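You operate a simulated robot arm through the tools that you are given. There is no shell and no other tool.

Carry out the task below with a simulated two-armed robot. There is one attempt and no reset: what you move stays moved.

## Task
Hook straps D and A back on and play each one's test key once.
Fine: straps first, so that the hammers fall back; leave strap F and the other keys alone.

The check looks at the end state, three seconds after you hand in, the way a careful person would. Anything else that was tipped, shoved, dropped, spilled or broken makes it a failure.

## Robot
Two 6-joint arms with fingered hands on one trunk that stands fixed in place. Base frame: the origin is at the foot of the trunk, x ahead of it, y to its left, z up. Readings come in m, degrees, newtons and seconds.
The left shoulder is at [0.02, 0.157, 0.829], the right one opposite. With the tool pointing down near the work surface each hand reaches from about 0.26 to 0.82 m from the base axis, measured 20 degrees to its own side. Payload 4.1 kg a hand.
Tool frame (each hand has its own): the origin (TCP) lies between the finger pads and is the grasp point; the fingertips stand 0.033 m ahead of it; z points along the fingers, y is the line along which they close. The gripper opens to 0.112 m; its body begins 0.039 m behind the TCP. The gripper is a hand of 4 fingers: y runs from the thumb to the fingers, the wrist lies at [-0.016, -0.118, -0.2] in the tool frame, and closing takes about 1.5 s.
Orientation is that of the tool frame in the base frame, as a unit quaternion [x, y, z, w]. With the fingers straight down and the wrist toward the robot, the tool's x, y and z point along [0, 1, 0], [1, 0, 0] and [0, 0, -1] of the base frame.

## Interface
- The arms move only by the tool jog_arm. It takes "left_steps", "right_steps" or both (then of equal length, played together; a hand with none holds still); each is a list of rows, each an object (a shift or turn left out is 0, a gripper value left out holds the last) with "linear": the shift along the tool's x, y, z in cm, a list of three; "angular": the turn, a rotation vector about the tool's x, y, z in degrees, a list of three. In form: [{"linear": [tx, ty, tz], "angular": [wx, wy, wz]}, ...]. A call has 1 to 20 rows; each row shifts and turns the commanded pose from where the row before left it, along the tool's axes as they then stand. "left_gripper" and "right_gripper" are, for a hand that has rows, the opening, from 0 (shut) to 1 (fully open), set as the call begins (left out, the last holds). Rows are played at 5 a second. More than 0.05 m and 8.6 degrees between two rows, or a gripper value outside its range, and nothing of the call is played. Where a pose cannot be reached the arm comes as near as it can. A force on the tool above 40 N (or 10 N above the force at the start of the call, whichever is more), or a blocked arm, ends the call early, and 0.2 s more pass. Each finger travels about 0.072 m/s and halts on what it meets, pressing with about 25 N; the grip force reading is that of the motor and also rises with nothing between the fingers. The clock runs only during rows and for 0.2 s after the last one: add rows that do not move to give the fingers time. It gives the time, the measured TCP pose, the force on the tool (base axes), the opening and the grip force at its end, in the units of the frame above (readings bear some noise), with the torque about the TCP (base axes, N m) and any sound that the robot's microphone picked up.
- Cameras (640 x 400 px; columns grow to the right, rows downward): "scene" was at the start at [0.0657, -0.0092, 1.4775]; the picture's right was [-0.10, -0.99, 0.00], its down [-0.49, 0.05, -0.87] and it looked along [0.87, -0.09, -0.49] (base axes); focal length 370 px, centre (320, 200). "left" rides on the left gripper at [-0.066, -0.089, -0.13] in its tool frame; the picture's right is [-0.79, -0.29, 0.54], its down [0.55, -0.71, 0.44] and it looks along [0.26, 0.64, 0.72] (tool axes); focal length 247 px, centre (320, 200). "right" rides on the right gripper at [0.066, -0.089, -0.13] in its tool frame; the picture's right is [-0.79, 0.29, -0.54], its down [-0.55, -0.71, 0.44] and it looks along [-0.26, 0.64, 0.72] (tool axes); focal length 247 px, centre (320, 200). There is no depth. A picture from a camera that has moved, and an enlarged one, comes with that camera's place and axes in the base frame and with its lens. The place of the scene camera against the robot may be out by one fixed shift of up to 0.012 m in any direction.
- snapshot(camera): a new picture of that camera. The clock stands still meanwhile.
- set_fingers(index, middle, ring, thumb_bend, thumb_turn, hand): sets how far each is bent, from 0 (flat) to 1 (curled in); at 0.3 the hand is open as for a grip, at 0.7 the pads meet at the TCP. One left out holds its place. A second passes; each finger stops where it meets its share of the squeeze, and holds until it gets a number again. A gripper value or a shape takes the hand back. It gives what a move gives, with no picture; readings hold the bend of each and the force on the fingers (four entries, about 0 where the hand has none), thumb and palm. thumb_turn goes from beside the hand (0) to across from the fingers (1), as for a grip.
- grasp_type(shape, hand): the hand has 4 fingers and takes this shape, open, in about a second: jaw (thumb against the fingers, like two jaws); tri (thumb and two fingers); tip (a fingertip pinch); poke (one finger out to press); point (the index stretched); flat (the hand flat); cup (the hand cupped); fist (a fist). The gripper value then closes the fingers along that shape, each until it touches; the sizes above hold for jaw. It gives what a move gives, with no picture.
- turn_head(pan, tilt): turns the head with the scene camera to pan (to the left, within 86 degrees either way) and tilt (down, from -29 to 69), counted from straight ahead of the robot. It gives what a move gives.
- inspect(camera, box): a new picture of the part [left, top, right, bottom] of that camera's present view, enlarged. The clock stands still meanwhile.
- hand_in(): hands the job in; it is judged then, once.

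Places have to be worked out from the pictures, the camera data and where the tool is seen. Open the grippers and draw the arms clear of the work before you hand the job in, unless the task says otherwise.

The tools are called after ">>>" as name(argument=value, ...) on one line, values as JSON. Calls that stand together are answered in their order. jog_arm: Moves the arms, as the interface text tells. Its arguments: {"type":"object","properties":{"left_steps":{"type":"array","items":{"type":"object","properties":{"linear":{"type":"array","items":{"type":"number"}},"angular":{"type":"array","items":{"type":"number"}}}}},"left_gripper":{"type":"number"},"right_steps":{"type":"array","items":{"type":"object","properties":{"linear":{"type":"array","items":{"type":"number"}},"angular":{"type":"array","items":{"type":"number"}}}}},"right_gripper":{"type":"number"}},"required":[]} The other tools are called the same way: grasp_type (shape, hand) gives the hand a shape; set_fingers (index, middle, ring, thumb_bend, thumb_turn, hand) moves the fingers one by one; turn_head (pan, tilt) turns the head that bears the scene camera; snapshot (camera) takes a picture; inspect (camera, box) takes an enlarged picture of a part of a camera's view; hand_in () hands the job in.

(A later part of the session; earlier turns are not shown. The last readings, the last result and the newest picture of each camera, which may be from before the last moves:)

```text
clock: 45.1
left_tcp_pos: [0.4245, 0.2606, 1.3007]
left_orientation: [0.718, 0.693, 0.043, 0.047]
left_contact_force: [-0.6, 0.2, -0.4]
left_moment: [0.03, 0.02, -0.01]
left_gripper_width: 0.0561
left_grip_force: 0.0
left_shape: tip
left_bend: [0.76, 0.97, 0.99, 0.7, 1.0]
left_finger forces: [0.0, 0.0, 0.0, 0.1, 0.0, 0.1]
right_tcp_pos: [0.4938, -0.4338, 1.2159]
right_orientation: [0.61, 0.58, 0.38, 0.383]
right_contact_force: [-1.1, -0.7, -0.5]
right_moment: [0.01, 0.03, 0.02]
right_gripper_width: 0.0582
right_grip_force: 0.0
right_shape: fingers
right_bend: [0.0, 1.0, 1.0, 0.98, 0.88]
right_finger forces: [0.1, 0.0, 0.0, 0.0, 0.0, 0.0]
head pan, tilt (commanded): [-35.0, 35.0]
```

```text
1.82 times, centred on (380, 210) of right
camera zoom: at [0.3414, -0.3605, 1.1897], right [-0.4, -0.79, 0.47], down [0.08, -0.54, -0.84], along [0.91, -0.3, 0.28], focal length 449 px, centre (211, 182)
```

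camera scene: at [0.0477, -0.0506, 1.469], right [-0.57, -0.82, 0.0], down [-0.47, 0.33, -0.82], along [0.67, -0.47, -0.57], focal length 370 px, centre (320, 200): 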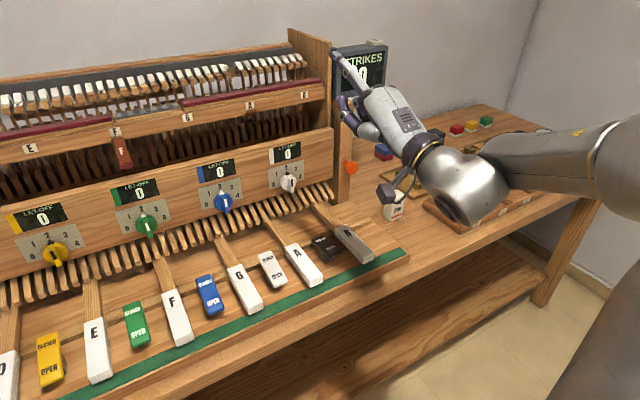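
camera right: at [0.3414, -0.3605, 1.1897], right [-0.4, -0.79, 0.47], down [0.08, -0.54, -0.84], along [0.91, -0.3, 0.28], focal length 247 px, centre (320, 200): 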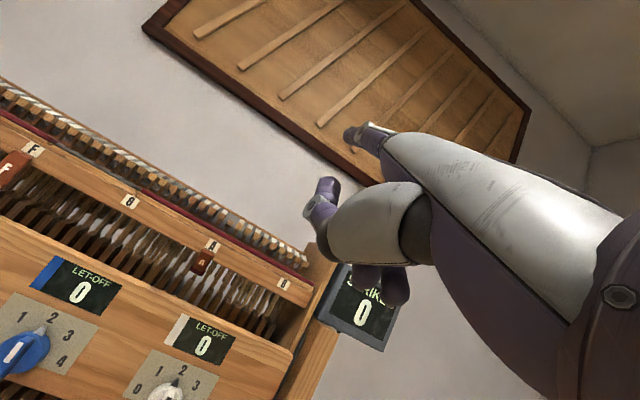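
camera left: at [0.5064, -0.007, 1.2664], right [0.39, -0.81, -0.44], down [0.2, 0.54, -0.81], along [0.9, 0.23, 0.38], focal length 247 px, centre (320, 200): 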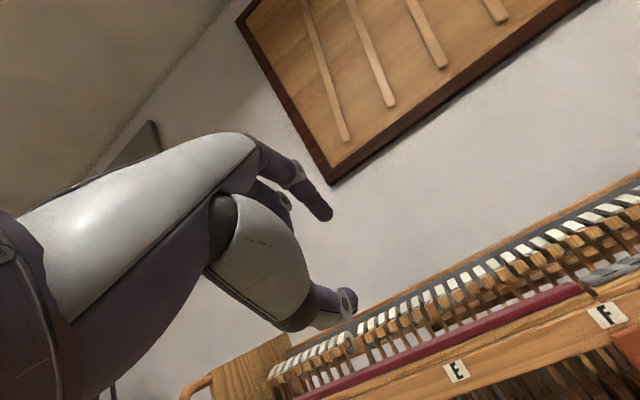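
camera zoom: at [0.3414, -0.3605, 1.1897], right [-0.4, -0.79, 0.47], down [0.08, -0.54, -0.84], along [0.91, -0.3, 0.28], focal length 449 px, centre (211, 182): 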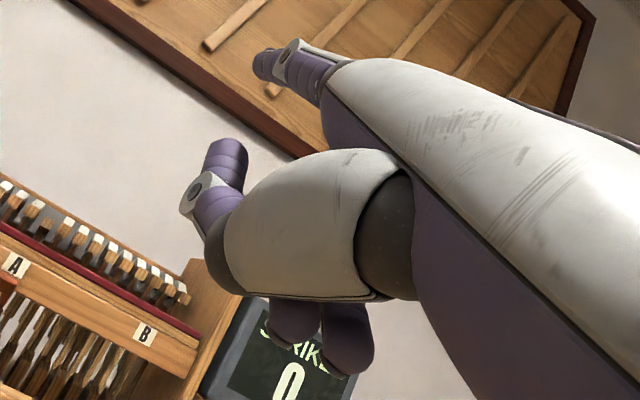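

The straight index is about 10 cm long, pointing ~50° off tool z (so it is level when the tool is pitched ~50° down: close to the arm's natural attitude). The thumb sticks out below; I'll turn it beside the hand and check how the fist looks.

>>> set_fingers(hand="right", index=0.0, middle=1.0, ring=1.0, thumb_bend=1.0, thumb_turn=0.0)

>>> jog_arm(right_steps=[{"angular": [8.5, 0, 0]}, {"angular": [8.5, 0, 0]}, {"angular": [8.5, 0, 0]}, {"angular": [4, 0, 0]}])

>>> snapshot(camera="scene")

>>> inspect(camera="scene", box=[310, 30, 470, 150])

>>> snapshot(camera="right")

```text
clock: 46.1
left_tcp_pos: [0.4248, 0.2608, 1.3013]
left_orientation: [0.717, 0.694, 0.043, 0.047]
left_contact_force: [0.0, -1.4, 0.5]
left_moment: [-0.01, 0.02, -0.02]
left_gripper_width: 0.0562
left_grip_force: 0.1
left_shape: tip
left_bend: [0.76, 0.97, 0.99, 0.7, 1.0]
left_finger forces: [0.0, 0.1, 0.1, 0.0, 0.1, 0.0]
right_tcp_pos: [0.4947, -0.4325, 1.2163]
right_orientation: [0.609, 0.581, 0.38, 0.383]
right_contact_force: [0.5, 0.1, -0.1]
right_moment: [0.01, 0.02, -0.03]
right_gripper_width: 0.0566
right_grip_force: 0.0
right_shape: fingers
right_bend: [0.0, 1.0, 1.0, 1.0, 0.0]
right_finger forces: [0.0, 0.1, 0.1, 0.0, 0.0, 0.0]
head pan, tilt (commanded): [-35.0, 35.0]
```

```text
clock: 47.1
left_tcp_pos: [0.4246, 0.2606, 1.301]
left_orientation: [0.719, 0.692, 0.043, 0.047]
left_contact_force: [-0.1, -0.2, 0.0]
left_moment: [0.01, -0.02, 0.04]
left_gripper_width: 0.0563
left_grip_force: 0.0
left_shape: tip
left_bend: [0.76, 0.97, 0.99, 0.7, 1.0]
left_finger forces: [0.0, 0.0, 0.0, 0.0, 0.1, 0.1]
right_tcp_pos: [0.4923, -0.4321, 1.2171]
right_orientation: [0.686, 0.658, 0.224, 0.214]
right_contact_force: [-0.5, -0.9, 0.0]
right_moment: [0.04, 0.02, 0.01]
right_gripper_width: 0.0565
right_grip_force: 0.1
right_shape: fingers
right_bend: [0.0, 1.0, 1.0, 1.0, 0.0]
right_finger forces: [0.1, 0.0, 0.0, 0.0, 0.0, 0.0]
head pan, tilt (commanded): [-35.0, 35.0]
```

```text
taken
camera scene: at [0.0475, -0.0508, 1.469], right [-0.57, -0.82, 0.0], down [-0.47, 0.33, -0.82], along [0.67, -0.47, -0.57], focal length 370 px, centre (320, 200)
```

scene: 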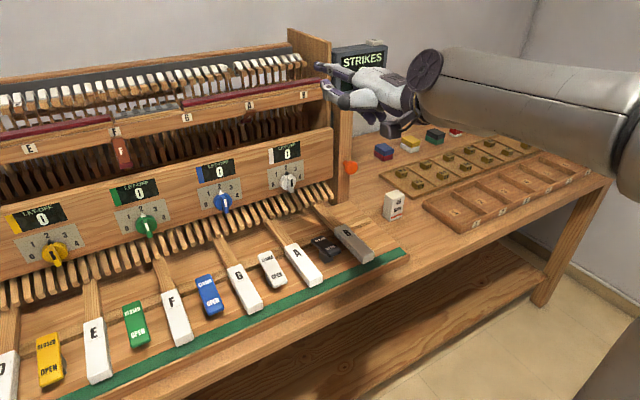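

```text
3.33 times, centred on (390, 90) of scene
camera zoom: at [0.0475, -0.0508, 1.469], right [-0.57, -0.82, 0.0], down [-0.47, 0.33, -0.82], along [0.67, -0.47, -0.57], focal length 1232 px, centre (87, 567)
```

zoom: 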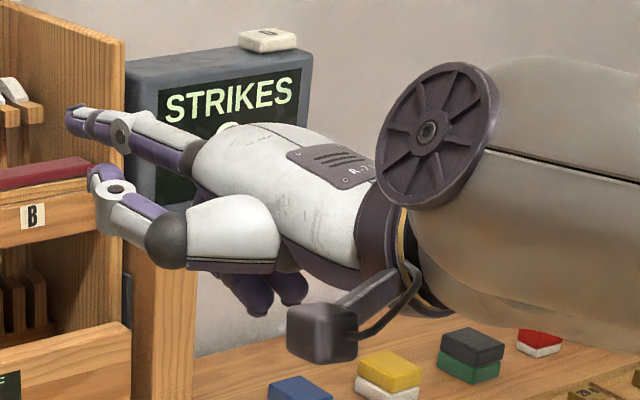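

```text
taken
camera right: at [0.3472, -0.3618, 1.2714], right [-0.11, -0.8, 0.58], down [-0.34, -0.52, -0.78], along [0.93, -0.29, -0.21], focal length 247 px, centre (320, 200)
```

right: 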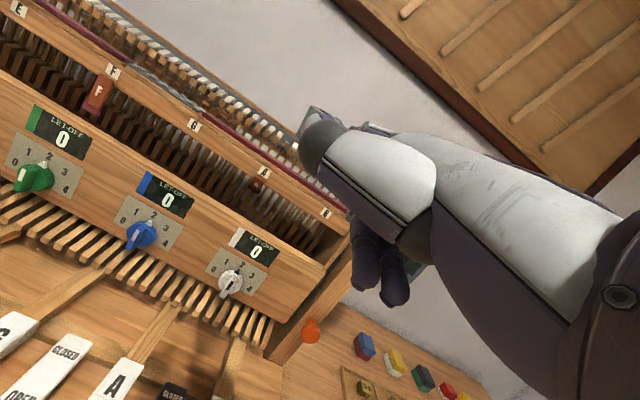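

The index is now level and the hand horizontal. The thumb lies beside the index, so I'll try the thumb unbent / turned differently to find the slimmest shape.

>>> set_fingers(hand="right", thumb_bend=0.0, thumb_turn=0.0)

>>> inspect(camera="scene", box=[310, 30, 470, 150])

>>> set_fingers(hand="right", thumb_bend=1.0, thumb_turn=1.0)

>>> inspect(camera="scene", box=[310, 30, 470, 150])

>>> set_fingers(hand="right", thumb_bend=0.0, thumb_turn=1.0)

>>> inspect(camera="scene", box=[310, 30, 470, 150])

```text
clock: 48.1
left_tcp_pos: [0.4241, 0.262, 1.3014]
left_orientation: [0.718, 0.694, 0.043, 0.046]
left_contact_force: [-0.3, -0.4, 0.7]
left_moment: [0.0, 0.02, 0.02]
left_gripper_width: 0.0561
left_grip_force: 0.1
left_shape: tip
left_bend: [0.76, 0.97, 0.99, 0.7, 1.0]
left_finger forces: [0.0, 0.0, 0.0, 0.0, 0.1, 0.0]
right_tcp_pos: [0.4936, -0.4331, 1.2161]
right_orientation: [0.686, 0.659, 0.22, 0.215]
right_contact_force: [-0.3, 0.0, 1.0]
right_moment: [-0.02, 0.02, -0.03]
right_gripper_width: 0.185
right_grip_force: 0.1
right_shape: fingers
right_bend: [0.0, 1.0, 1.0, 0.0, 0.0]
right_finger forces: [0.1, 0.0, 0.0, 0.1, 0.0, 0.0]
head pan, tilt (commanded): [-35.0, 35.0]
```

```text
3.33 times, centred on (390, 90) of scene
camera zoom: at [0.0476, -0.0506, 1.469], right [-0.57, -0.82, 0.0], down [-0.47, 0.33, -0.82], along [0.67, -0.47, -0.57], focal length 1232 px, centre (87, 567)
```

zoom: 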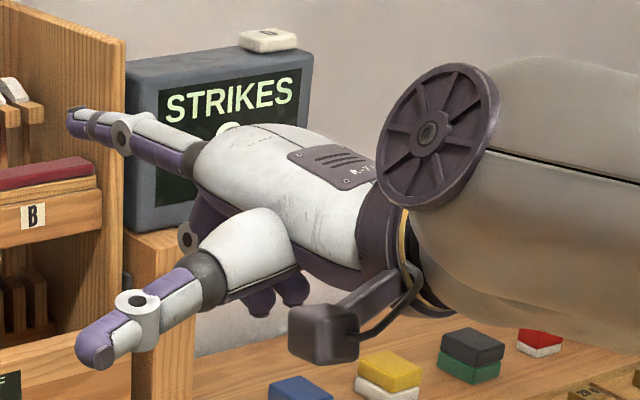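

```text
clock: 49.1
left_tcp_pos: [0.4247, 0.2605, 1.3002]
left_orientation: [0.718, 0.693, 0.043, 0.048]
left_contact_force: [0.5, -0.1, 0.5]
left_moment: [-0.02, 0.0, -0.02]
left_gripper_width: 0.0561
left_grip_force: 0.0
left_shape: tip
left_bend: [0.76, 0.97, 0.99, 0.7, 1.0]
left_finger forces: [0.1, 0.1, 0.1, 0.0, 0.0, 0.0]
right_tcp_pos: [0.493, -0.4345, 1.2176]
right_orientation: [0.687, 0.658, 0.219, 0.215]
right_contact_force: [0.9, 0.0, -0.4]
right_moment: [-0.01, -0.01, 0.01]
right_gripper_width: 0.0528
right_grip_force: 0.0
right_shape: fingers
right_bend: [0.0, 1.0, 1.0, 1.0, 1.0]
right_finger forces: [0.1, 0.0, 0.0, 0.0, 0.1, 0.0]
head pan, tilt (commanded): [-35.0, 35.0]
```

```text
3.33 times, centred on (390, 90) of scene
camera zoom: at [0.0476, -0.0506, 1.469], right [-0.57, -0.82, 0.0], down [-0.47, 0.33, -0.82], along [0.67, -0.47, -0.57], focal length 1232 px, centre (87, 567)
```

zoom: 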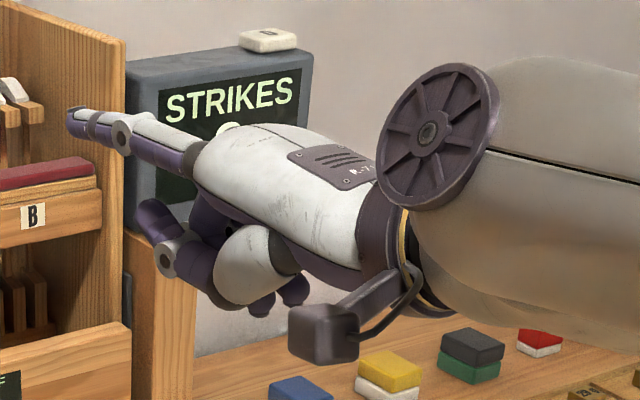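

```text
clock: 50.1
left_tcp_pos: [0.4244, 0.2595, 1.3013]
left_orientation: [0.717, 0.694, 0.043, 0.047]
left_contact_force: [0.5, 1.3, 0.5]
left_moment: [0.02, 0.0, 0.01]
left_gripper_width: 0.0563
left_grip_force: 0.1
left_shape: tip
left_bend: [0.76, 0.97, 0.99, 0.7, 1.0]
left_finger forces: [0.0, 0.0, 0.0, 0.0, 0.0, 0.0]
right_tcp_pos: [0.4921, -0.4333, 1.216]
right_orientation: [0.687, 0.659, 0.22, 0.214]
right_contact_force: [0.7, 0.4, -0.2]
right_moment: [0.0, -0.04, 0.01]
right_gripper_width: 0.1796
right_grip_force: 0.1
right_shape: fingers
right_bend: [0.0, 1.0, 1.0, 0.0, 0.95]
right_finger forces: [0.0, 0.0, 0.1, 0.0, 0.1, 0.0]
head pan, tilt (commanded): [-35.0, 35.0]
```

```text
3.33 times, centred on (390, 90) of scene
camera zoom: at [0.0476, -0.0506, 1.469], right [-0.57, -0.82, 0.0], down [-0.47, 0.33, -0.82], along [0.67, -0.47, -0.57], focal length 1232 px, centre (87, 567)
```

zoom: 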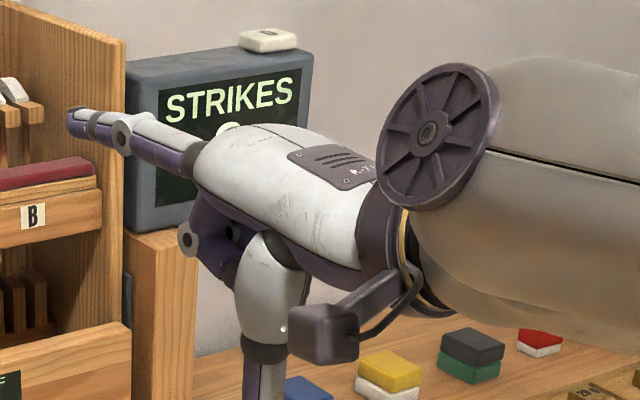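

With the thumb beside the hand and bending it, thumb and index form a sideways "key" pinch while the hand stays flat and palm-down, which this arm likes. That could grip the strap's side edges. I'll set all fingers straight with the thumb at turn 0, half bent, and view it from two poses to measure the gap.

>>> set_fingers(hand="right", index=0.0, middle=0.0, ring=0.0, thumb_bend=0.6, thumb_turn=0.0)

>>> inspect(camera="scene", box=[310, 30, 470, 150])

>>> snapshot(camera="right")

>>> set_fingers(hand="right", thumb_bend=1.0, thumb_turn=0.0)

>>> inspect(camera="scene", box=[310, 30, 470, 150])

>>> snapshot(camera="right")

```text
clock: 51.1
left_tcp_pos: [0.4249, 0.2607, 1.3009]
left_orientation: [0.718, 0.694, 0.042, 0.046]
left_contact_force: [-0.1, 0.2, -0.1]
left_moment: [-0.01, 0.0, 0.03]
left_gripper_width: 0.0562
left_grip_force: 0.1
left_shape: tip
left_bend: [0.76, 0.97, 0.99, 0.7, 1.0]
left_finger forces: [0.0, 0.0, 0.1, 0.1, 0.0, 0.0]
right_tcp_pos: [0.4923, -0.4339, 1.218]
right_orientation: [0.688, 0.658, 0.219, 0.215]
right_contact_force: [-0.4, -0.9, -0.1]
right_moment: [-0.01, 0.06, -0.05]
right_gripper_width: 0.1274
right_grip_force: 0.0
right_shape: fingers
right_bend: [0.0, 0.0, 0.0, 0.6, 0.0]
right_finger forces: [0.1, 0.0, 0.0, 0.0, 0.1, 0.0]
head pan, tilt (commanded): [-35.0, 35.0]
```

```text
3.33 times, centred on (390, 90) of scene
camera zoom: at [0.0476, -0.0506, 1.469], right [-0.57, -0.82, 0.0], down [-0.47, 0.33, -0.82], along [0.67, -0.47, -0.57], focal length 1232 px, centre (87, 567)
```

zoom: 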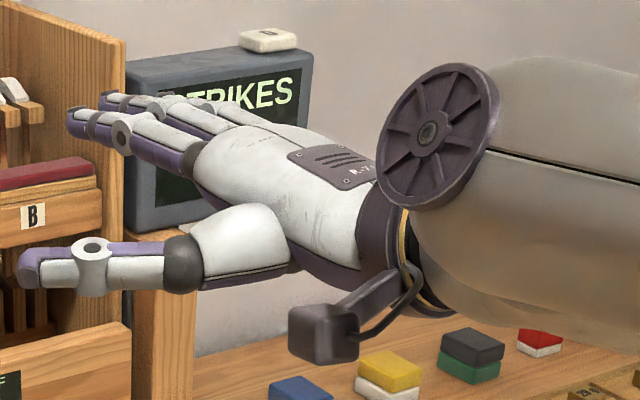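

```text
taken
camera right: at [0.3472, -0.3623, 1.2708], right [-0.11, -0.8, 0.59], down [-0.34, -0.53, -0.78], along [0.93, -0.29, -0.21], focal length 247 px, centre (320, 200)
```

right: 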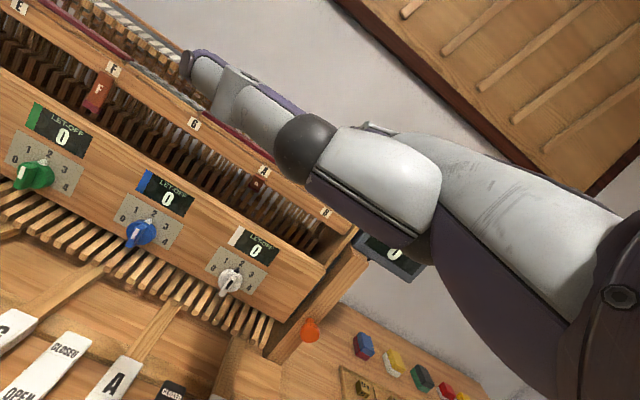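

```text
clock: 52.1
left_tcp_pos: [0.4238, 0.2609, 1.3015]
left_orientation: [0.718, 0.693, 0.043, 0.048]
left_contact_force: [-0.8, -0.5, 0.4]
left_moment: [-0.01, 0.01, -0.02]
left_gripper_width: 0.0562
left_grip_force: 0.1
left_shape: tip
left_bend: [0.76, 0.97, 0.99, 0.7, 1.0]
left_finger forces: [0.0, 0.0, 0.0, 0.0, 0.0, 0.1]
right_tcp_pos: [0.4927, -0.4334, 1.2174]
right_orientation: [0.687, 0.659, 0.22, 0.215]
right_contact_force: [0.0, -0.1, -0.7]
right_moment: [-0.01, -0.01, 0.01]
right_gripper_width: 0.0569
right_grip_force: 0.1
right_shape: fingers
right_bend: [0.0, 0.0, 0.0, 1.0, 0.0]
right_finger forces: [0.0, 0.0, 0.0, 0.1, 0.0, 0.0]
head pan, tilt (commanded): [-35.0, 35.0]
```

```text
3.33 times, centred on (390, 90) of scene
camera zoom: at [0.0476, -0.0506, 1.469], right [-0.57, -0.82, 0.0], down [-0.47, 0.33, -0.82], along [0.67, -0.47, -0.57], focal length 1232 px, centre (87, 567)
```

zoom: 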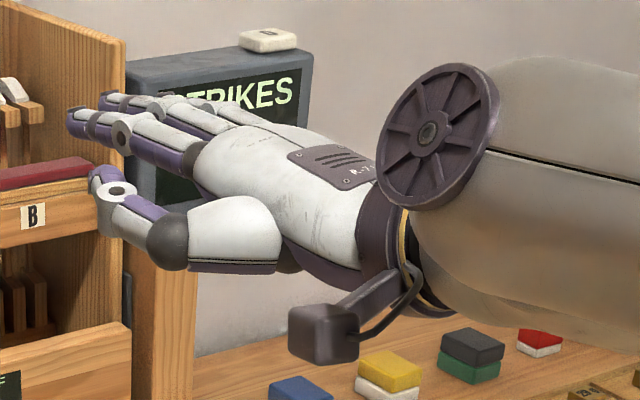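

```text
taken
camera right: at [0.3472, -0.3623, 1.2708], right [-0.11, -0.8, 0.59], down [-0.34, -0.53, -0.78], along [0.93, -0.29, -0.21], focal length 247 px, centre (320, 200)
```

right: 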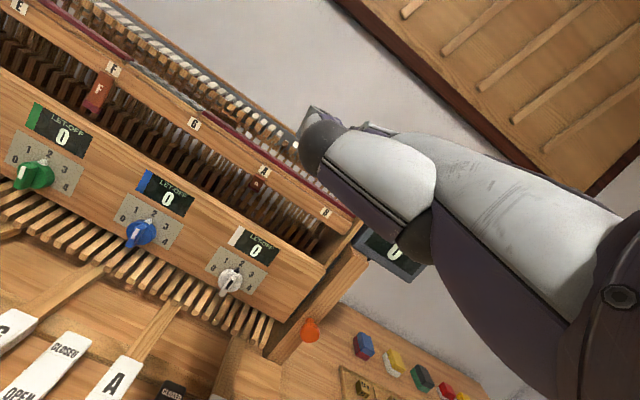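

Key finding: the straight finger lies along the wrist axis, so rolling about that axis is a pure last-joint roll. Plan: straight index pointing forward-right (about 50° to the piano normal), hand half-rolled so the folded fingers stay above/behind in front of the rail, index alone entering the slot left of strap A and going behind it, then pull. I'll fold the other fingers and leave the thumb straight on the palm side, and make this orientation in free air.

>>> set_fingers(hand="right", index=0.0, middle=1.0, ring=1.0, thumb_bend=0.0, thumb_turn=1.0)

>>> jog_arm(right_steps=[{"linear": [4.3, 1.4, 1.1]}, {"linear": [4.3, 1.4, 1.1]}, {"linear": [4.3, 1.4, 1.1]}, {"angular": [-0.15, -4.96, 6.9]}, {"angular": [-0.15, -4.96, 6.9]}, {"angular": [-0.15, -4.96, 6.9]}, {"angular": [-0.15, -4.96, 6.9]}, {"angular": [-0.15, -4.96, 6.9]}, {"angular": [-0.15, -4.96, 6.9]}, {"linear": [0, 0, 0]}])

>>> snapshot(camera="scene")

```text
clock: 53.1
left_tcp_pos: [0.4244, 0.2616, 1.3011]
left_orientation: [0.718, 0.693, 0.043, 0.048]
left_contact_force: [-1.0, -0.4, 0.1]
left_moment: [-0.02, -0.03, -0.03]
left_gripper_width: 0.0562
left_grip_force: 0.0
left_shape: tip
left_bend: [0.76, 0.97, 0.99, 0.7, 1.0]
left_finger forces: [0.0, 0.1, 0.0, 0.0, 0.1, 0.0]
right_tcp_pos: [0.4923, -0.4326, 1.2168]
right_orientation: [0.686, 0.659, 0.22, 0.215]
right_contact_force: [0.3, 0.5, 0.4]
right_moment: [-0.02, 0.01, 0.01]
right_gripper_width: 0.1793
right_grip_force: 0.1
right_shape: fingers
right_bend: [0.0, 1.0, 1.0, 0.0, 0.95]
right_finger forces: [0.1, 0.0, 0.0, 0.1, 0.1, 0.1]
head pan, tilt (commanded): [-35.0, 35.0]
```

```text
clock: 55.3
left_tcp_pos: [0.4242, 0.2625, 1.3005]
left_orientation: [0.718, 0.693, 0.044, 0.046]
left_contact_force: [-0.3, 0.4, -0.5]
left_moment: [0.01, -0.04, 0.0]
left_gripper_width: 0.056
left_grip_force: 0.0
left_shape: tip
left_bend: [0.76, 0.97, 0.99, 0.7, 1.0]
left_finger forces: [0.1, 0.0, 0.1, 0.0, 0.1, 0.0]
right_tcp_pos: [0.5065, -0.4077, 1.2205]
right_orientation: [0.891, 0.349, 0.094, 0.274]
right_contact_force: [-0.3, -0.5, 0.8]
right_moment: [0.0, 0.0, 0.04]
right_gripper_width: 0.1795
right_grip_force: 0.1
right_shape: fingers
right_bend: [0.0, 1.0, 1.0, 0.0, 0.95]
right_finger forces: [0.0, 0.0, 0.0, 0.0, 0.0, 0.0]
right hand out of reach, approached as far as the arm can: row 1, 2, 3, 4
head pan, tilt (commanded): [-35.0, 35.0]
```

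```text
taken
camera scene: at [0.0475, -0.0507, 1.469], right [-0.57, -0.82, 0.0], down [-0.47, 0.33, -0.82], along [0.67, -0.47, -0.57], focal length 370 px, centre (320, 200)
```

scene: 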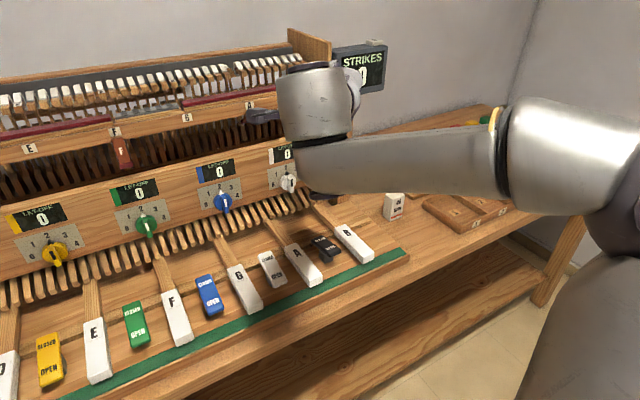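

Yawing worked (index now points ~48° right). Next I roll about the finger axis by −50° and check reach.

>>> jog_arm(right_steps=[{"angular": [0, -6.47, -5.38]}, {"angular": [0, -6.47, -5.38]}, {"angular": [0, -6.47, -5.38]}, {"angular": [0, -6.47, -5.38]}, {"angular": [0, -6.47, -5.38]}, {"angular": [0, -6.47, -5.38]}])

>>> snapshot(camera="scene")

>>> snapshot(camera="right")

```text
clock: 56.7
left_tcp_pos: [0.4239, 0.2608, 1.3002]
left_orientation: [0.718, 0.693, 0.044, 0.047]
left_contact_force: [-0.2, 0.3, -0.8]
left_moment: [0.03, 0.0, 0.03]
left_gripper_width: 0.056
left_grip_force: 0.0
left_shape: tip
left_bend: [0.76, 0.97, 0.99, 0.7, 1.0]
left_finger forces: [0.1, 0.1, 0.0, 0.0, 0.0, 0.0]
right_tcp_pos: [0.5062, -0.4082, 1.2201]
right_orientation: [0.74, 0.471, -0.284, 0.388]
right_contact_force: [0.7, -0.4, -0.4]
right_moment: [-0.01, 0.0, 0.04]
right_gripper_width: 0.1796
right_grip_force: 0.3
right_shape: fingers
right_bend: [0.0, 1.0, 1.0, 0.0, 0.95]
right_finger forces: [0.0, 0.0, 0.0, 0.0, 0.0, 0.0]
head pan, tilt (commanded): [-35.0, 35.0]
```

```text
taken
camera scene: at [0.0475, -0.0507, 1.469], right [-0.57, -0.82, 0.0], down [-0.47, 0.33, -0.82], along [0.67, -0.47, -0.57], focal length 370 px, centre (320, 200)
```

scene: 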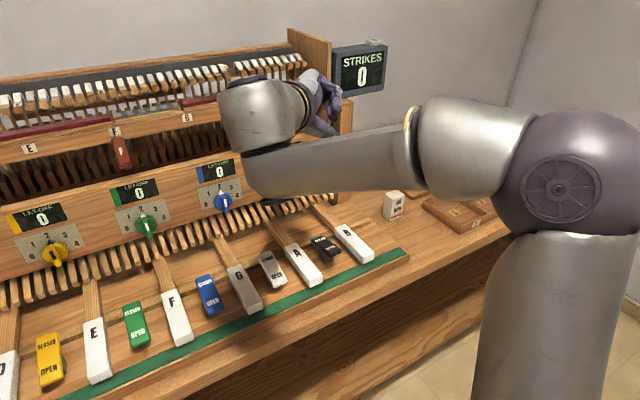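

```text
taken
camera right: at [0.4581, -0.2434, 1.2105], right [-0.02, 0.0, 1.0], down [-0.89, -0.45, -0.02], along [0.45, -0.89, 0.01], focal length 247 px, centre (320, 200)
```

right: 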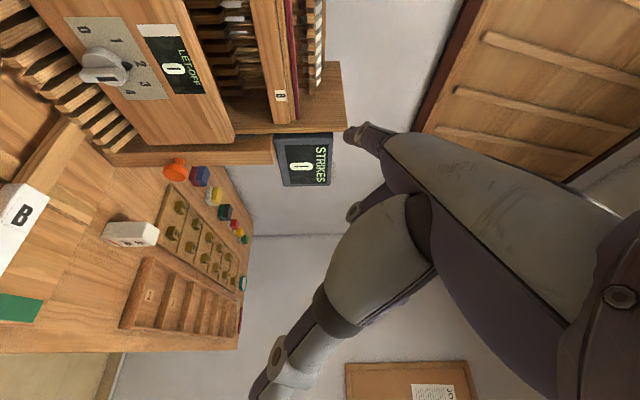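

All reachable. Now I translate toward the strap region (tip to be about 4 cm in front of the rail, left of strap A), staying high first; an extra −7° of yaw comes first.

>>> jog_arm(right_steps=[{"angular": [5.5, -2.15, 3.77]}, {"linear": [2.54, 1.54, -2.83]}, {"linear": [2.54, 1.54, -2.83]}, {"linear": [2.54, 1.54, -2.83]}, {"linear": [2.54, 1.54, -2.83]}, {"linear": [2.54, 1.54, -2.83]}, {"linear": [0, 0, 0]}])

>>> turn_head(pan=-20, tilt=30)

>>> snapshot(camera="scene")

>>> snapshot(camera="right")

```text
clock: 58.3
left_tcp_pos: [0.4234, 0.261, 1.3017]
left_orientation: [0.718, 0.693, 0.044, 0.046]
left_contact_force: [-0.3, 0.5, 0.5]
left_moment: [0.0, -0.01, 0.03]
left_gripper_width: 0.0561
left_grip_force: 0.1
left_shape: tip
left_bend: [0.76, 0.97, 0.99, 0.7, 1.0]
left_finger forces: [0.0, 0.0, 0.0, 0.0, 0.1, 0.0]
right_tcp_pos: [0.6546, -0.2645, 1.2203]
right_orientation: [0.768, 0.424, -0.306, 0.37]
right_contact_force: [0.4, 0.0, -0.3]
right_moment: [-0.02, -0.01, 0.02]
right_gripper_width: 0.1796
right_grip_force: 0.1
right_shape: fingers
right_bend: [0.0, 1.0, 1.0, 0.0, 0.95]
right_finger forces: [0.1, 0.1, 0.0, 0.2, 0.1, 0.0]
head pan, tilt (commanded): [-35.0, 35.0]
```

```text
clock: 59.1
left_tcp_pos: [0.424, 0.2611, 1.3005]
left_orientation: [0.718, 0.693, 0.042, 0.046]
left_contact_force: [0.2, -0.1, -0.4]
left_moment: [0.0, 0.01, 0.01]
left_gripper_width: 0.0561
left_grip_force: 0.1
left_shape: tip
left_bend: [0.76, 0.97, 0.99, 0.7, 1.0]
left_finger forces: [0.0, 0.0, 0.0, 0.1, 0.0, 0.0]
right_tcp_pos: [0.6531, -0.2657, 1.2213]
right_orientation: [0.768, 0.424, -0.305, 0.37]
right_contact_force: [-0.3, 0.5, 0.7]
right_moment: [-0.01, -0.02, -0.02]
right_gripper_width: 0.1794
right_grip_force: 0.0
right_shape: fingers
right_bend: [0.0, 1.0, 1.0, 0.0, 0.95]
right_finger forces: [0.0, 0.1, 0.1, 0.1, 0.1, 0.0]
head pan, tilt (commanded): [-20.0, 30.0]
```

```text
taken
camera scene: at [0.0605, -0.0311, 1.4768], right [-0.34, -0.94, 0.0], down [-0.47, 0.17, -0.87], along [0.81, -0.3, -0.5], focal length 370 px, centre (320, 200)
```

scene: 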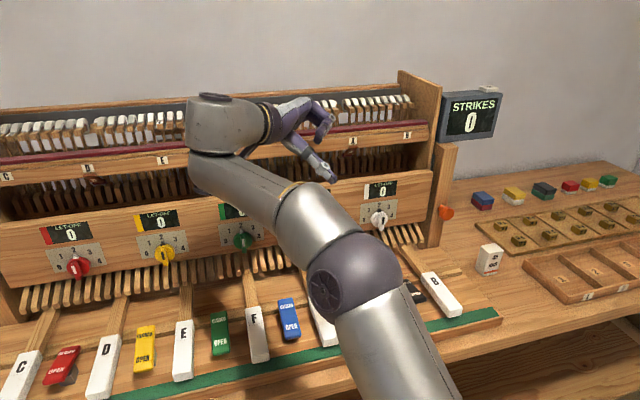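

```text
taken
camera right: at [0.6269, -0.0967, 1.2113], right [-0.03, 0.0, 1.0], down [-0.94, -0.33, -0.02], along [0.33, -0.94, 0.01], focal length 247 px, centre (320, 200)
```

right: 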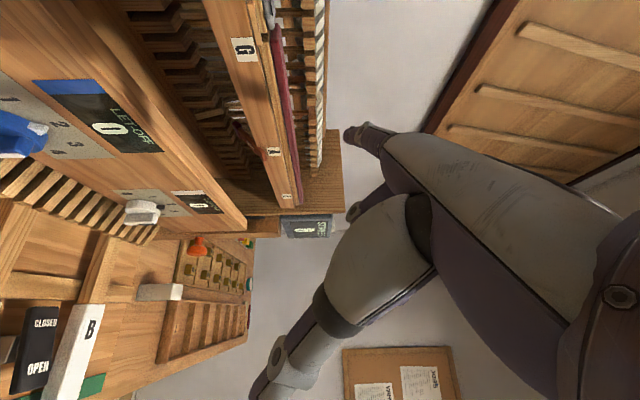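

Reached freely: the index should be about 3 cm in front of the rail and left of strap A, 12 cm above slot height. I'll lower 6.5 cm first and check clearances.

>>> jog_arm(right_steps=[{"linear": [2.55, -1.0, 1.75]}, {"linear": [2.55, -1.0, 1.75]}])

>>> snapshot(camera="scene")

>>> snapshot(camera="right")

```text
clock: 59.7
left_tcp_pos: [0.4233, 0.2606, 1.3017]
left_orientation: [0.718, 0.693, 0.043, 0.047]
left_contact_force: [-0.4, -1.5, -0.6]
left_moment: [0.02, 0.01, -0.03]
left_gripper_width: 0.056
left_grip_force: 0.1
left_shape: tip
left_bend: [0.76, 0.97, 0.99, 0.7, 1.0]
left_finger forces: [0.0, 0.1, 0.0, 0.0, 0.0, 0.0]
right_tcp_pos: [0.657, -0.2645, 1.1533]
right_orientation: [0.769, 0.423, -0.305, 0.37]
right_contact_force: [0.4, 0.4, 0.0]
right_moment: [0.05, 0.01, -0.03]
right_gripper_width: 0.1796
right_grip_force: 0.0
right_shape: fingers
right_bend: [0.0, 1.0, 1.0, 0.0, 0.95]
right_finger forces: [0.0, 0.1, 0.1, 0.0, 0.0, 0.0]
head pan, tilt (commanded): [-20.0, 30.0]
```

```text
taken
camera scene: at [0.0603, -0.031, 1.4768], right [-0.34, -0.94, 0.0], down [-0.47, 0.17, -0.87], along [0.81, -0.3, -0.5], focal length 370 px, centre (320, 200)
```

scene: 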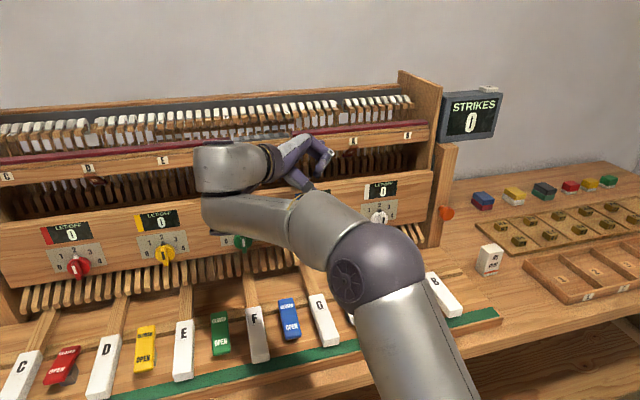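

```text
taken
camera right: at [0.6286, -0.0957, 1.144], right [-0.03, 0.0, 1.0], down [-0.94, -0.33, -0.02], along [0.33, -0.94, 0.01], focal length 247 px, centre (320, 200)
```

right: 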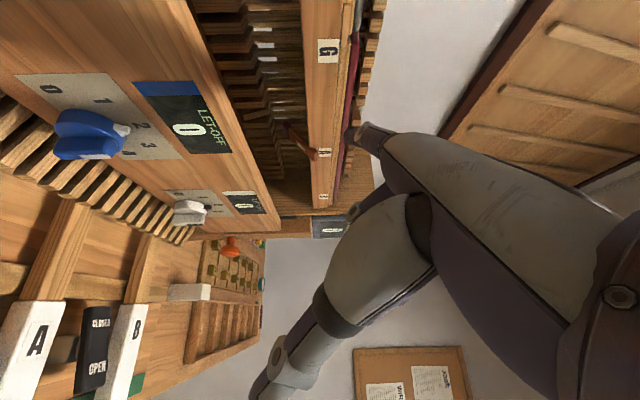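

Clearances look good and the arm is comfortable. I'll zoom on the fingertip and strap A from the right camera.

>>> inspect(camera="right", box=[240, 80, 400, 200])

>>> inspect(camera="scene", box=[240, 110, 400, 220])

```text
3.33 times, centred on (320, 140) of right
camera zoom: at [0.6286, -0.0957, 1.144], right [-0.03, 0.0, 1.0], down [-0.94, -0.33, -0.02], along [0.33, -0.94, 0.01], focal length 823 px, centre (320, 400)
```

zoom: 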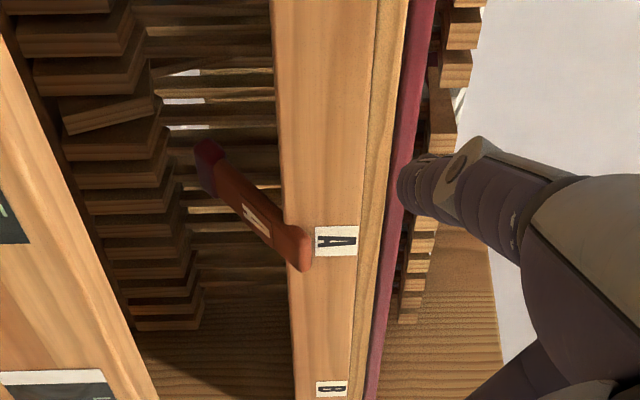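

```text
3.64 times, centred on (320, 165) of scene
camera zoom: at [0.0603, -0.031, 1.4768], right [-0.34, -0.94, 0.0], down [-0.47, 0.17, -0.87], along [0.81, -0.3, -0.5], focal length 1344 px, centre (320, 327)
```

zoom: 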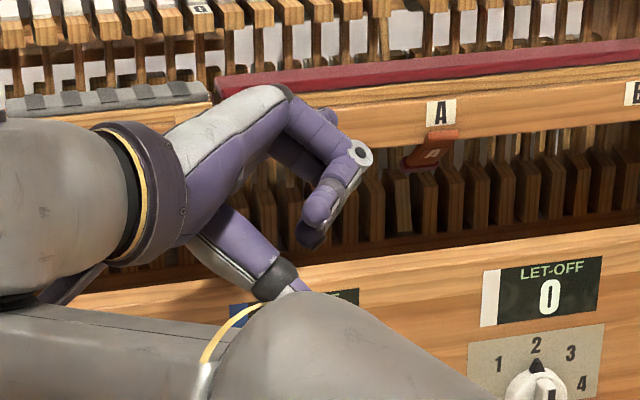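

From this excellent side view, strap A runs from (f 0.818, z 1.142) down-back to (f 0.861, z 1.103), 48° inward; its left edge is at l≈-0.308, rail underside z≈1.136. Corrected fingertip position relative to the TCP too. I'll adjust yaw/pitch slightly (index level, 45° to the piano) and lower to slot height in front of the rail, left of the strap.

>>> jog_arm(right_steps=[{"angular": [-5.8, 2.29, -3.99]}, {"angular": [-3.97, -3.48, 3.79]}, {"linear": [1.21, -0.3, 2.57]}, {"linear": [1.21, -0.3, 2.57]}, {"linear": [1.21, -0.3, 2.57]}, {"linear": [0, 0, 0]}])

>>> snapshot(camera="scene")

>>> snapshot(camera="right")

>>> inspect(camera="right", box=[240, 80, 400, 200])

```text
clock: 61.1
left_tcp_pos: [0.4236, 0.2612, 1.3014]
left_orientation: [0.718, 0.693, 0.043, 0.048]
left_contact_force: [-0.1, 0.8, 0.6]
left_moment: [-0.03, 0.01, -0.03]
left_gripper_width: 0.0559
left_grip_force: 0.2
left_shape: tip
left_bend: [0.76, 0.97, 0.99, 0.7, 1.0]
left_finger forces: [0.1, 0.0, 0.1, 0.1, 0.0, 0.1]
right_tcp_pos: [0.6626, -0.3168, 1.086]
right_orientation: [0.732, 0.445, -0.273, 0.437]
right_contact_force: [-0.1, 0.0, 0.0]
right_moment: [0.01, 0.02, 0.03]
right_gripper_width: 0.1797
right_grip_force: 0.0
right_shape: fingers
right_bend: [0.0, 1.0, 1.0, 0.0, 0.95]
right_finger forces: [0.0, 0.1, 0.0, 0.1, 0.0, 0.1]
head pan, tilt (commanded): [-20.0, 30.0]
```

```text
taken
camera scene: at [0.0604, -0.031, 1.4768], right [-0.34, -0.94, 0.0], down [-0.47, 0.17, -0.87], along [0.81, -0.3, -0.5], focal length 370 px, centre (320, 200)
```

scene: 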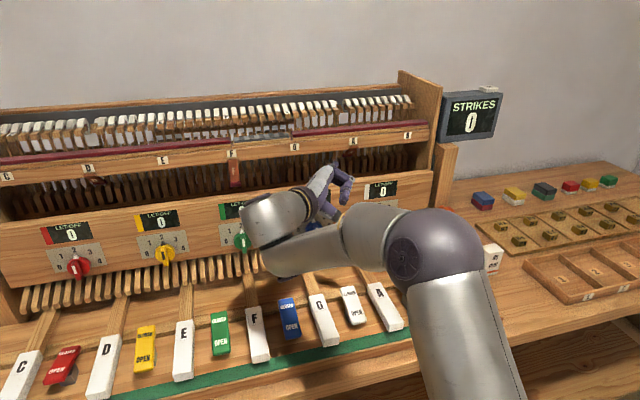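

```text
taken
camera right: at [0.6149, -0.1546, 1.0596], right [-0.1, 0.09, 0.99], down [-0.89, -0.46, -0.05], along [0.45, -0.89, 0.12], focal length 247 px, centre (320, 200)
```

right: 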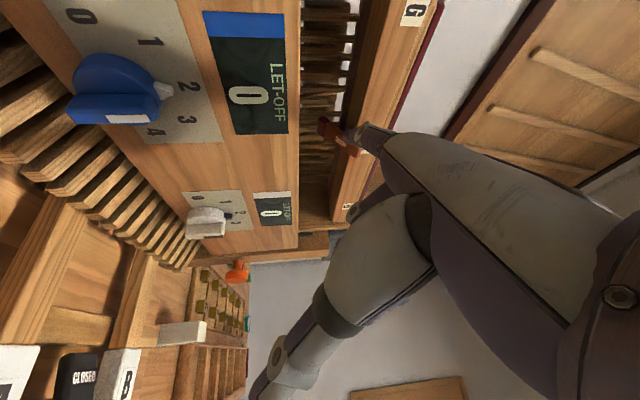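

```text
3.33 times, centred on (320, 140) of right
camera zoom: at [0.6149, -0.1546, 1.0596], right [-0.1, 0.09, 0.99], down [-0.89, -0.46, -0.05], along [0.45, -0.89, 0.12], focal length 823 px, centre (320, 400)
```

zoom: 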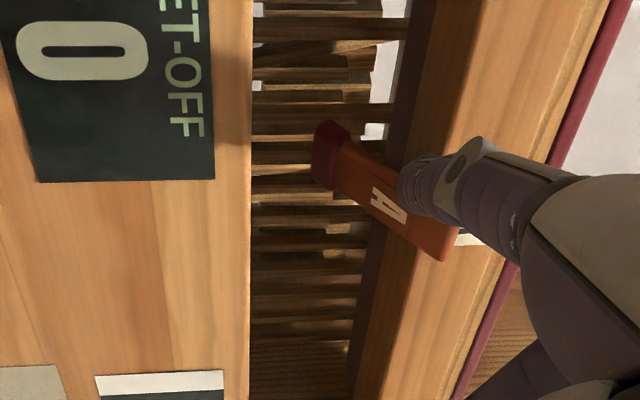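

Still freely reachable; the fingertip should be at (f 0.798, l -0.271, z 1.119). I'll zoom further to measure the rail's bottom edge before inserting.

>>> inspect(camera="right", box=[300, 80, 380, 170])

>>> inspect(camera="scene", box=[280, 130, 400, 220])

```text
4.44 times, centred on (340, 125) of right
camera zoom: at [0.6149, -0.1546, 1.0596], right [-0.1, 0.09, 0.99], down [-0.89, -0.46, -0.05], along [0.45, -0.89, 0.12], focal length 1098 px, centre (231, 533)
```

zoom: 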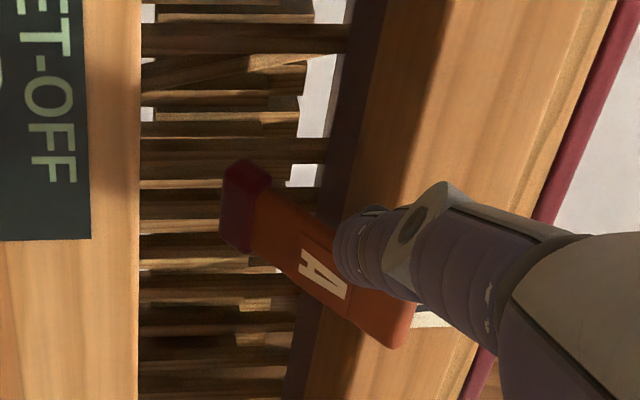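

```text
4.44 times, centred on (340, 175) of scene
camera zoom: at [0.0604, -0.031, 1.4768], right [-0.34, -0.94, 0.0], down [-0.47, 0.17, -0.87], along [0.81, -0.3, -0.5], focal length 1642 px, centre (231, 311)
```

zoom: 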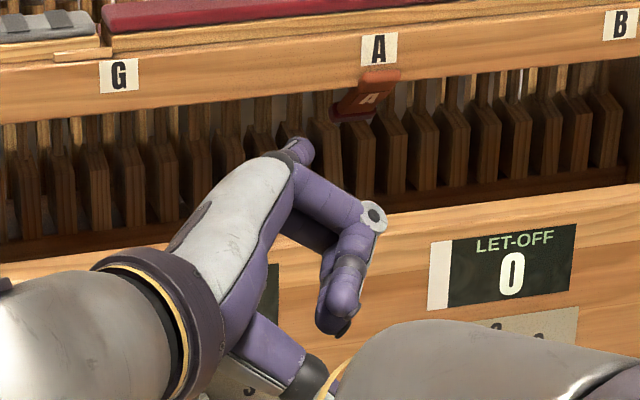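

Rail underside is z≈1.136 (consistent with the earlier level view). Path: go in along piano-forward with the fingertip at l≈-0.28 (clear left of the strap), then slide right behind it. First part of the insertion now.

>>> jog_arm(right_steps=[{"linear": [0.76, 1.74, 0.35]}, {"linear": [0.76, 1.74, 0.35]}, {"linear": [0.76, 1.74, 0.35]}])

>>> inspect(camera="right", box=[260, 60, 420, 180])

>>> inspect(camera="scene", box=[280, 130, 400, 220])

```text
clock: 61.9
left_tcp_pos: [0.4249, 0.2613, 1.3008]
left_orientation: [0.718, 0.693, 0.043, 0.047]
left_contact_force: [-0.7, 0.4, -0.2]
left_moment: [0.01, 0.01, 0.02]
left_gripper_width: 0.056
left_grip_force: 0.1
left_shape: tip
left_bend: [0.76, 0.97, 0.99, 0.7, 1.0]
left_finger forces: [0.0, 0.1, 0.0, 0.0, 0.1, 0.1]
right_tcp_pos: [0.7193, -0.328, 1.0855]
right_orientation: [0.732, 0.445, -0.274, 0.438]
right_contact_force: [-0.6, -1.2, 0.4]
right_moment: [0.02, 0.04, -0.02]
right_gripper_width: 0.1794
right_grip_force: 0.0
right_shape: fingers
right_bend: [0.0, 1.0, 1.0, 0.0, 0.95]
right_finger forces: [0.0, 0.0, 0.1, 0.0, 0.0, 0.1]
head pan, tilt (commanded): [-20.0, 30.0]
```

```text
3.33 times, centred on (340, 120) of right
camera zoom: at [0.6708, -0.165, 1.0585], right [-0.1, 0.09, 0.99], down [-0.89, -0.46, -0.05], along [0.45, -0.89, 0.12], focal length 823 px, centre (253, 467)
```

zoom: 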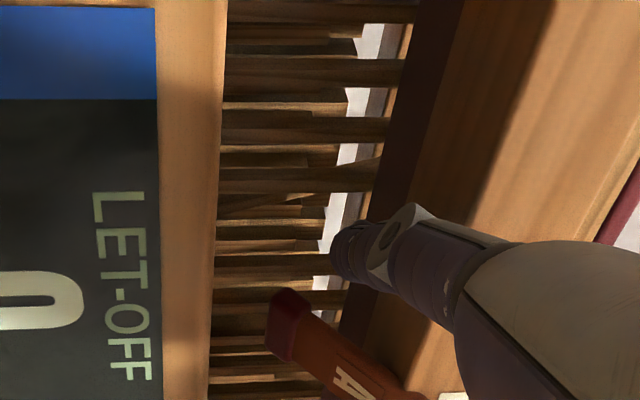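

```text
4.44 times, centred on (340, 175) of scene
camera zoom: at [0.0603, -0.031, 1.4768], right [-0.34, -0.94, 0.0], down [-0.47, 0.17, -0.87], along [0.81, -0.3, -0.5], focal length 1642 px, centre (231, 311)
```

zoom: 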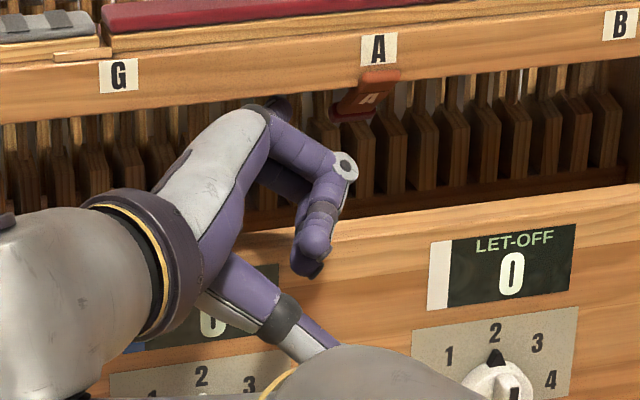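

No contact so far; tip at (f 0.855, l -0.278, z 1.118). I'll go the remaining 4 cm in.

>>> jog_arm(right_steps=[{"linear": [0.43, 0.87, 0.18]}, {"linear": [0.43, 0.87, 0.18]}, {"linear": [0.43, 0.87, 0.18]}, {"linear": [0.43, 0.87, 0.18]}])

>>> inspect(camera="right", box=[260, 60, 420, 180])

>>> inspect(camera="scene", box=[280, 130, 400, 220])

```text
clock: 62.9
left_tcp_pos: [0.4236, 0.2613, 1.3012]
left_orientation: [0.718, 0.693, 0.043, 0.047]
left_contact_force: [-0.4, 0.0, 0.0]
left_moment: [0.02, 0.0, 0.0]
left_gripper_width: 0.0562
left_grip_force: 0.0
left_shape: tip
left_bend: [0.76, 0.97, 0.99, 0.7, 1.0]
left_finger forces: [0.0, 0.0, 0.0, 0.1, 0.0, 0.0]
right_tcp_pos: [0.7569, -0.3331, 1.0816]
right_orientation: [0.732, 0.445, -0.274, 0.438]
right_contact_force: [-0.7, -1.1, 0.4]
right_moment: [0.02, -0.02, 0.01]
right_gripper_width: 0.1796
right_grip_force: 0.0
right_shape: fingers
right_bend: [0.0, 1.0, 1.0, 0.0, 0.95]
right_finger forces: [0.0, 0.1, 0.0, 0.0, 0.0, 0.0]
head pan, tilt (commanded): [-20.0, 30.0]
```

```text
3.33 times, centred on (340, 120) of right
camera zoom: at [0.7096, -0.1713, 1.0553], right [-0.1, 0.09, 0.99], down [-0.89, -0.46, -0.05], along [0.45, -0.89, 0.12], focal length 823 px, centre (253, 467)
```

zoom: 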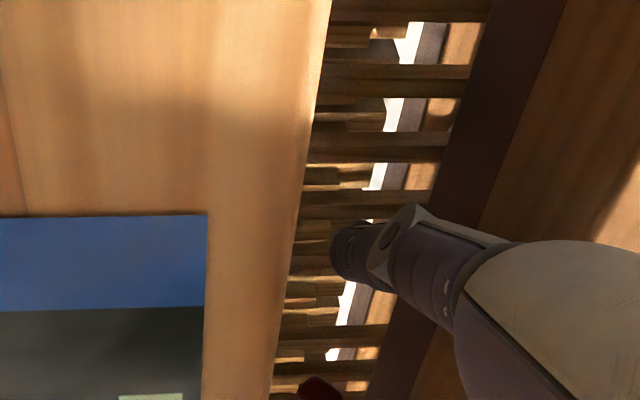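

```text
4.44 times, centred on (340, 175) of scene
camera zoom: at [0.0604, -0.031, 1.4768], right [-0.34, -0.94, 0.0], down [-0.47, 0.17, -0.87], along [0.81, -0.3, -0.5], focal length 1642 px, centre (231, 311)
```

zoom: 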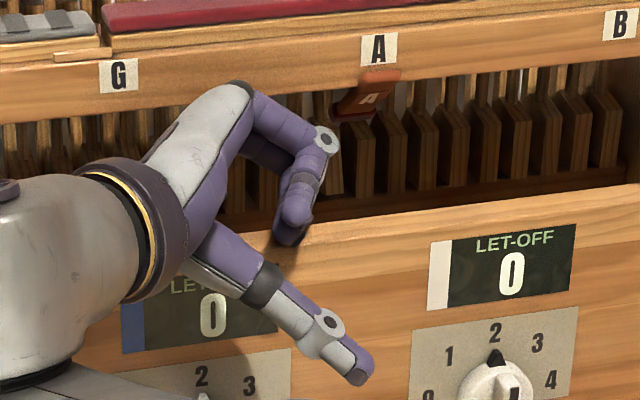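

Tip at (f 0.893, l -0.280, z 1.114), no contact. Now slide right about 4.6 cm so the finger passes behind the strap.

>>> jog_arm(right_steps=[{"linear": [-0.41, 0.14, 0.81]}, {"linear": [-0.41, 0.14, 0.81]}, {"linear": [-0.41, 0.14, 0.81]}, {"linear": [-0.41, 0.14, 0.81]}, {"linear": [-0.41, 0.14, 0.81]}])

>>> inspect(camera="right", box=[260, 60, 420, 180])

>>> inspect(camera="scene", box=[280, 130, 400, 220])

```text
clock: 64.1
left_tcp_pos: [0.4237, 0.2611, 1.3013]
left_orientation: [0.718, 0.694, 0.042, 0.047]
left_contact_force: [0.3, -0.4, 0.5]
left_moment: [-0.02, 0.02, 0.0]
left_gripper_width: 0.0564
left_grip_force: 0.1
left_shape: tip
left_bend: [0.76, 0.97, 0.99, 0.7, 1.0]
left_finger forces: [0.0, 0.0, 0.1, 0.0, 0.0, 0.0]
right_tcp_pos: [0.7542, -0.3801, 1.0814]
right_orientation: [0.732, 0.445, -0.273, 0.438]
right_contact_force: [0.1, 0.1, 0.9]
right_moment: [-0.01, 0.03, 0.02]
right_gripper_width: 0.1797
right_grip_force: 0.0
right_shape: fingers
right_bend: [0.0, 1.0, 1.0, 0.0, 0.95]
right_finger forces: [0.0, 0.0, 0.0, 0.1, 0.1, 0.0]
head pan, tilt (commanded): [-20.0, 30.0]
```

```text
3.33 times, centred on (340, 120) of right
camera zoom: at [0.7059, -0.2175, 1.0553], right [-0.1, 0.09, 0.99], down [-0.89, -0.46, -0.05], along [0.45, -0.89, 0.12], focal length 823 px, centre (253, 467)
```

zoom: 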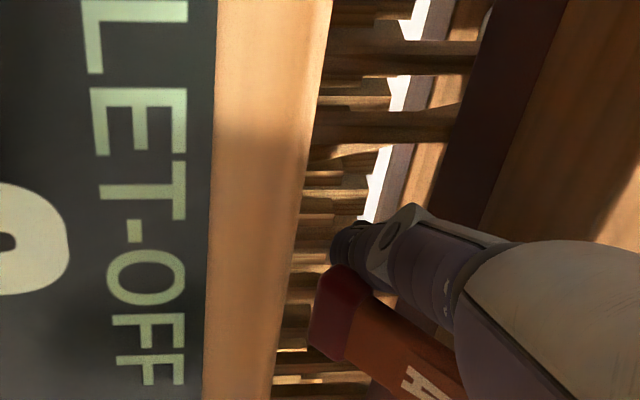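

```text
4.44 times, centred on (340, 175) of scene
camera zoom: at [0.0605, -0.0309, 1.4768], right [-0.34, -0.94, 0.0], down [-0.47, 0.17, -0.87], along [0.81, -0.3, -0.5], focal length 1642 px, centre (231, 311)
```

zoom: 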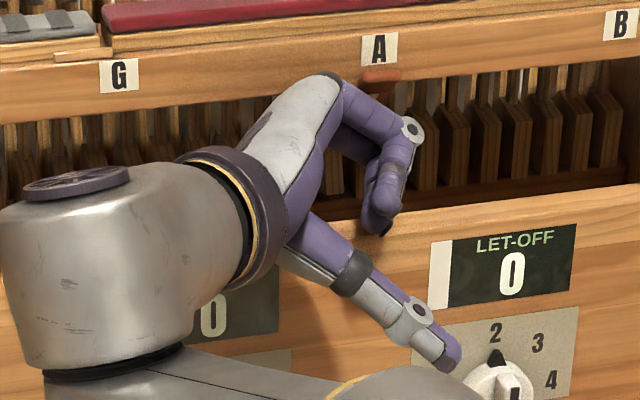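

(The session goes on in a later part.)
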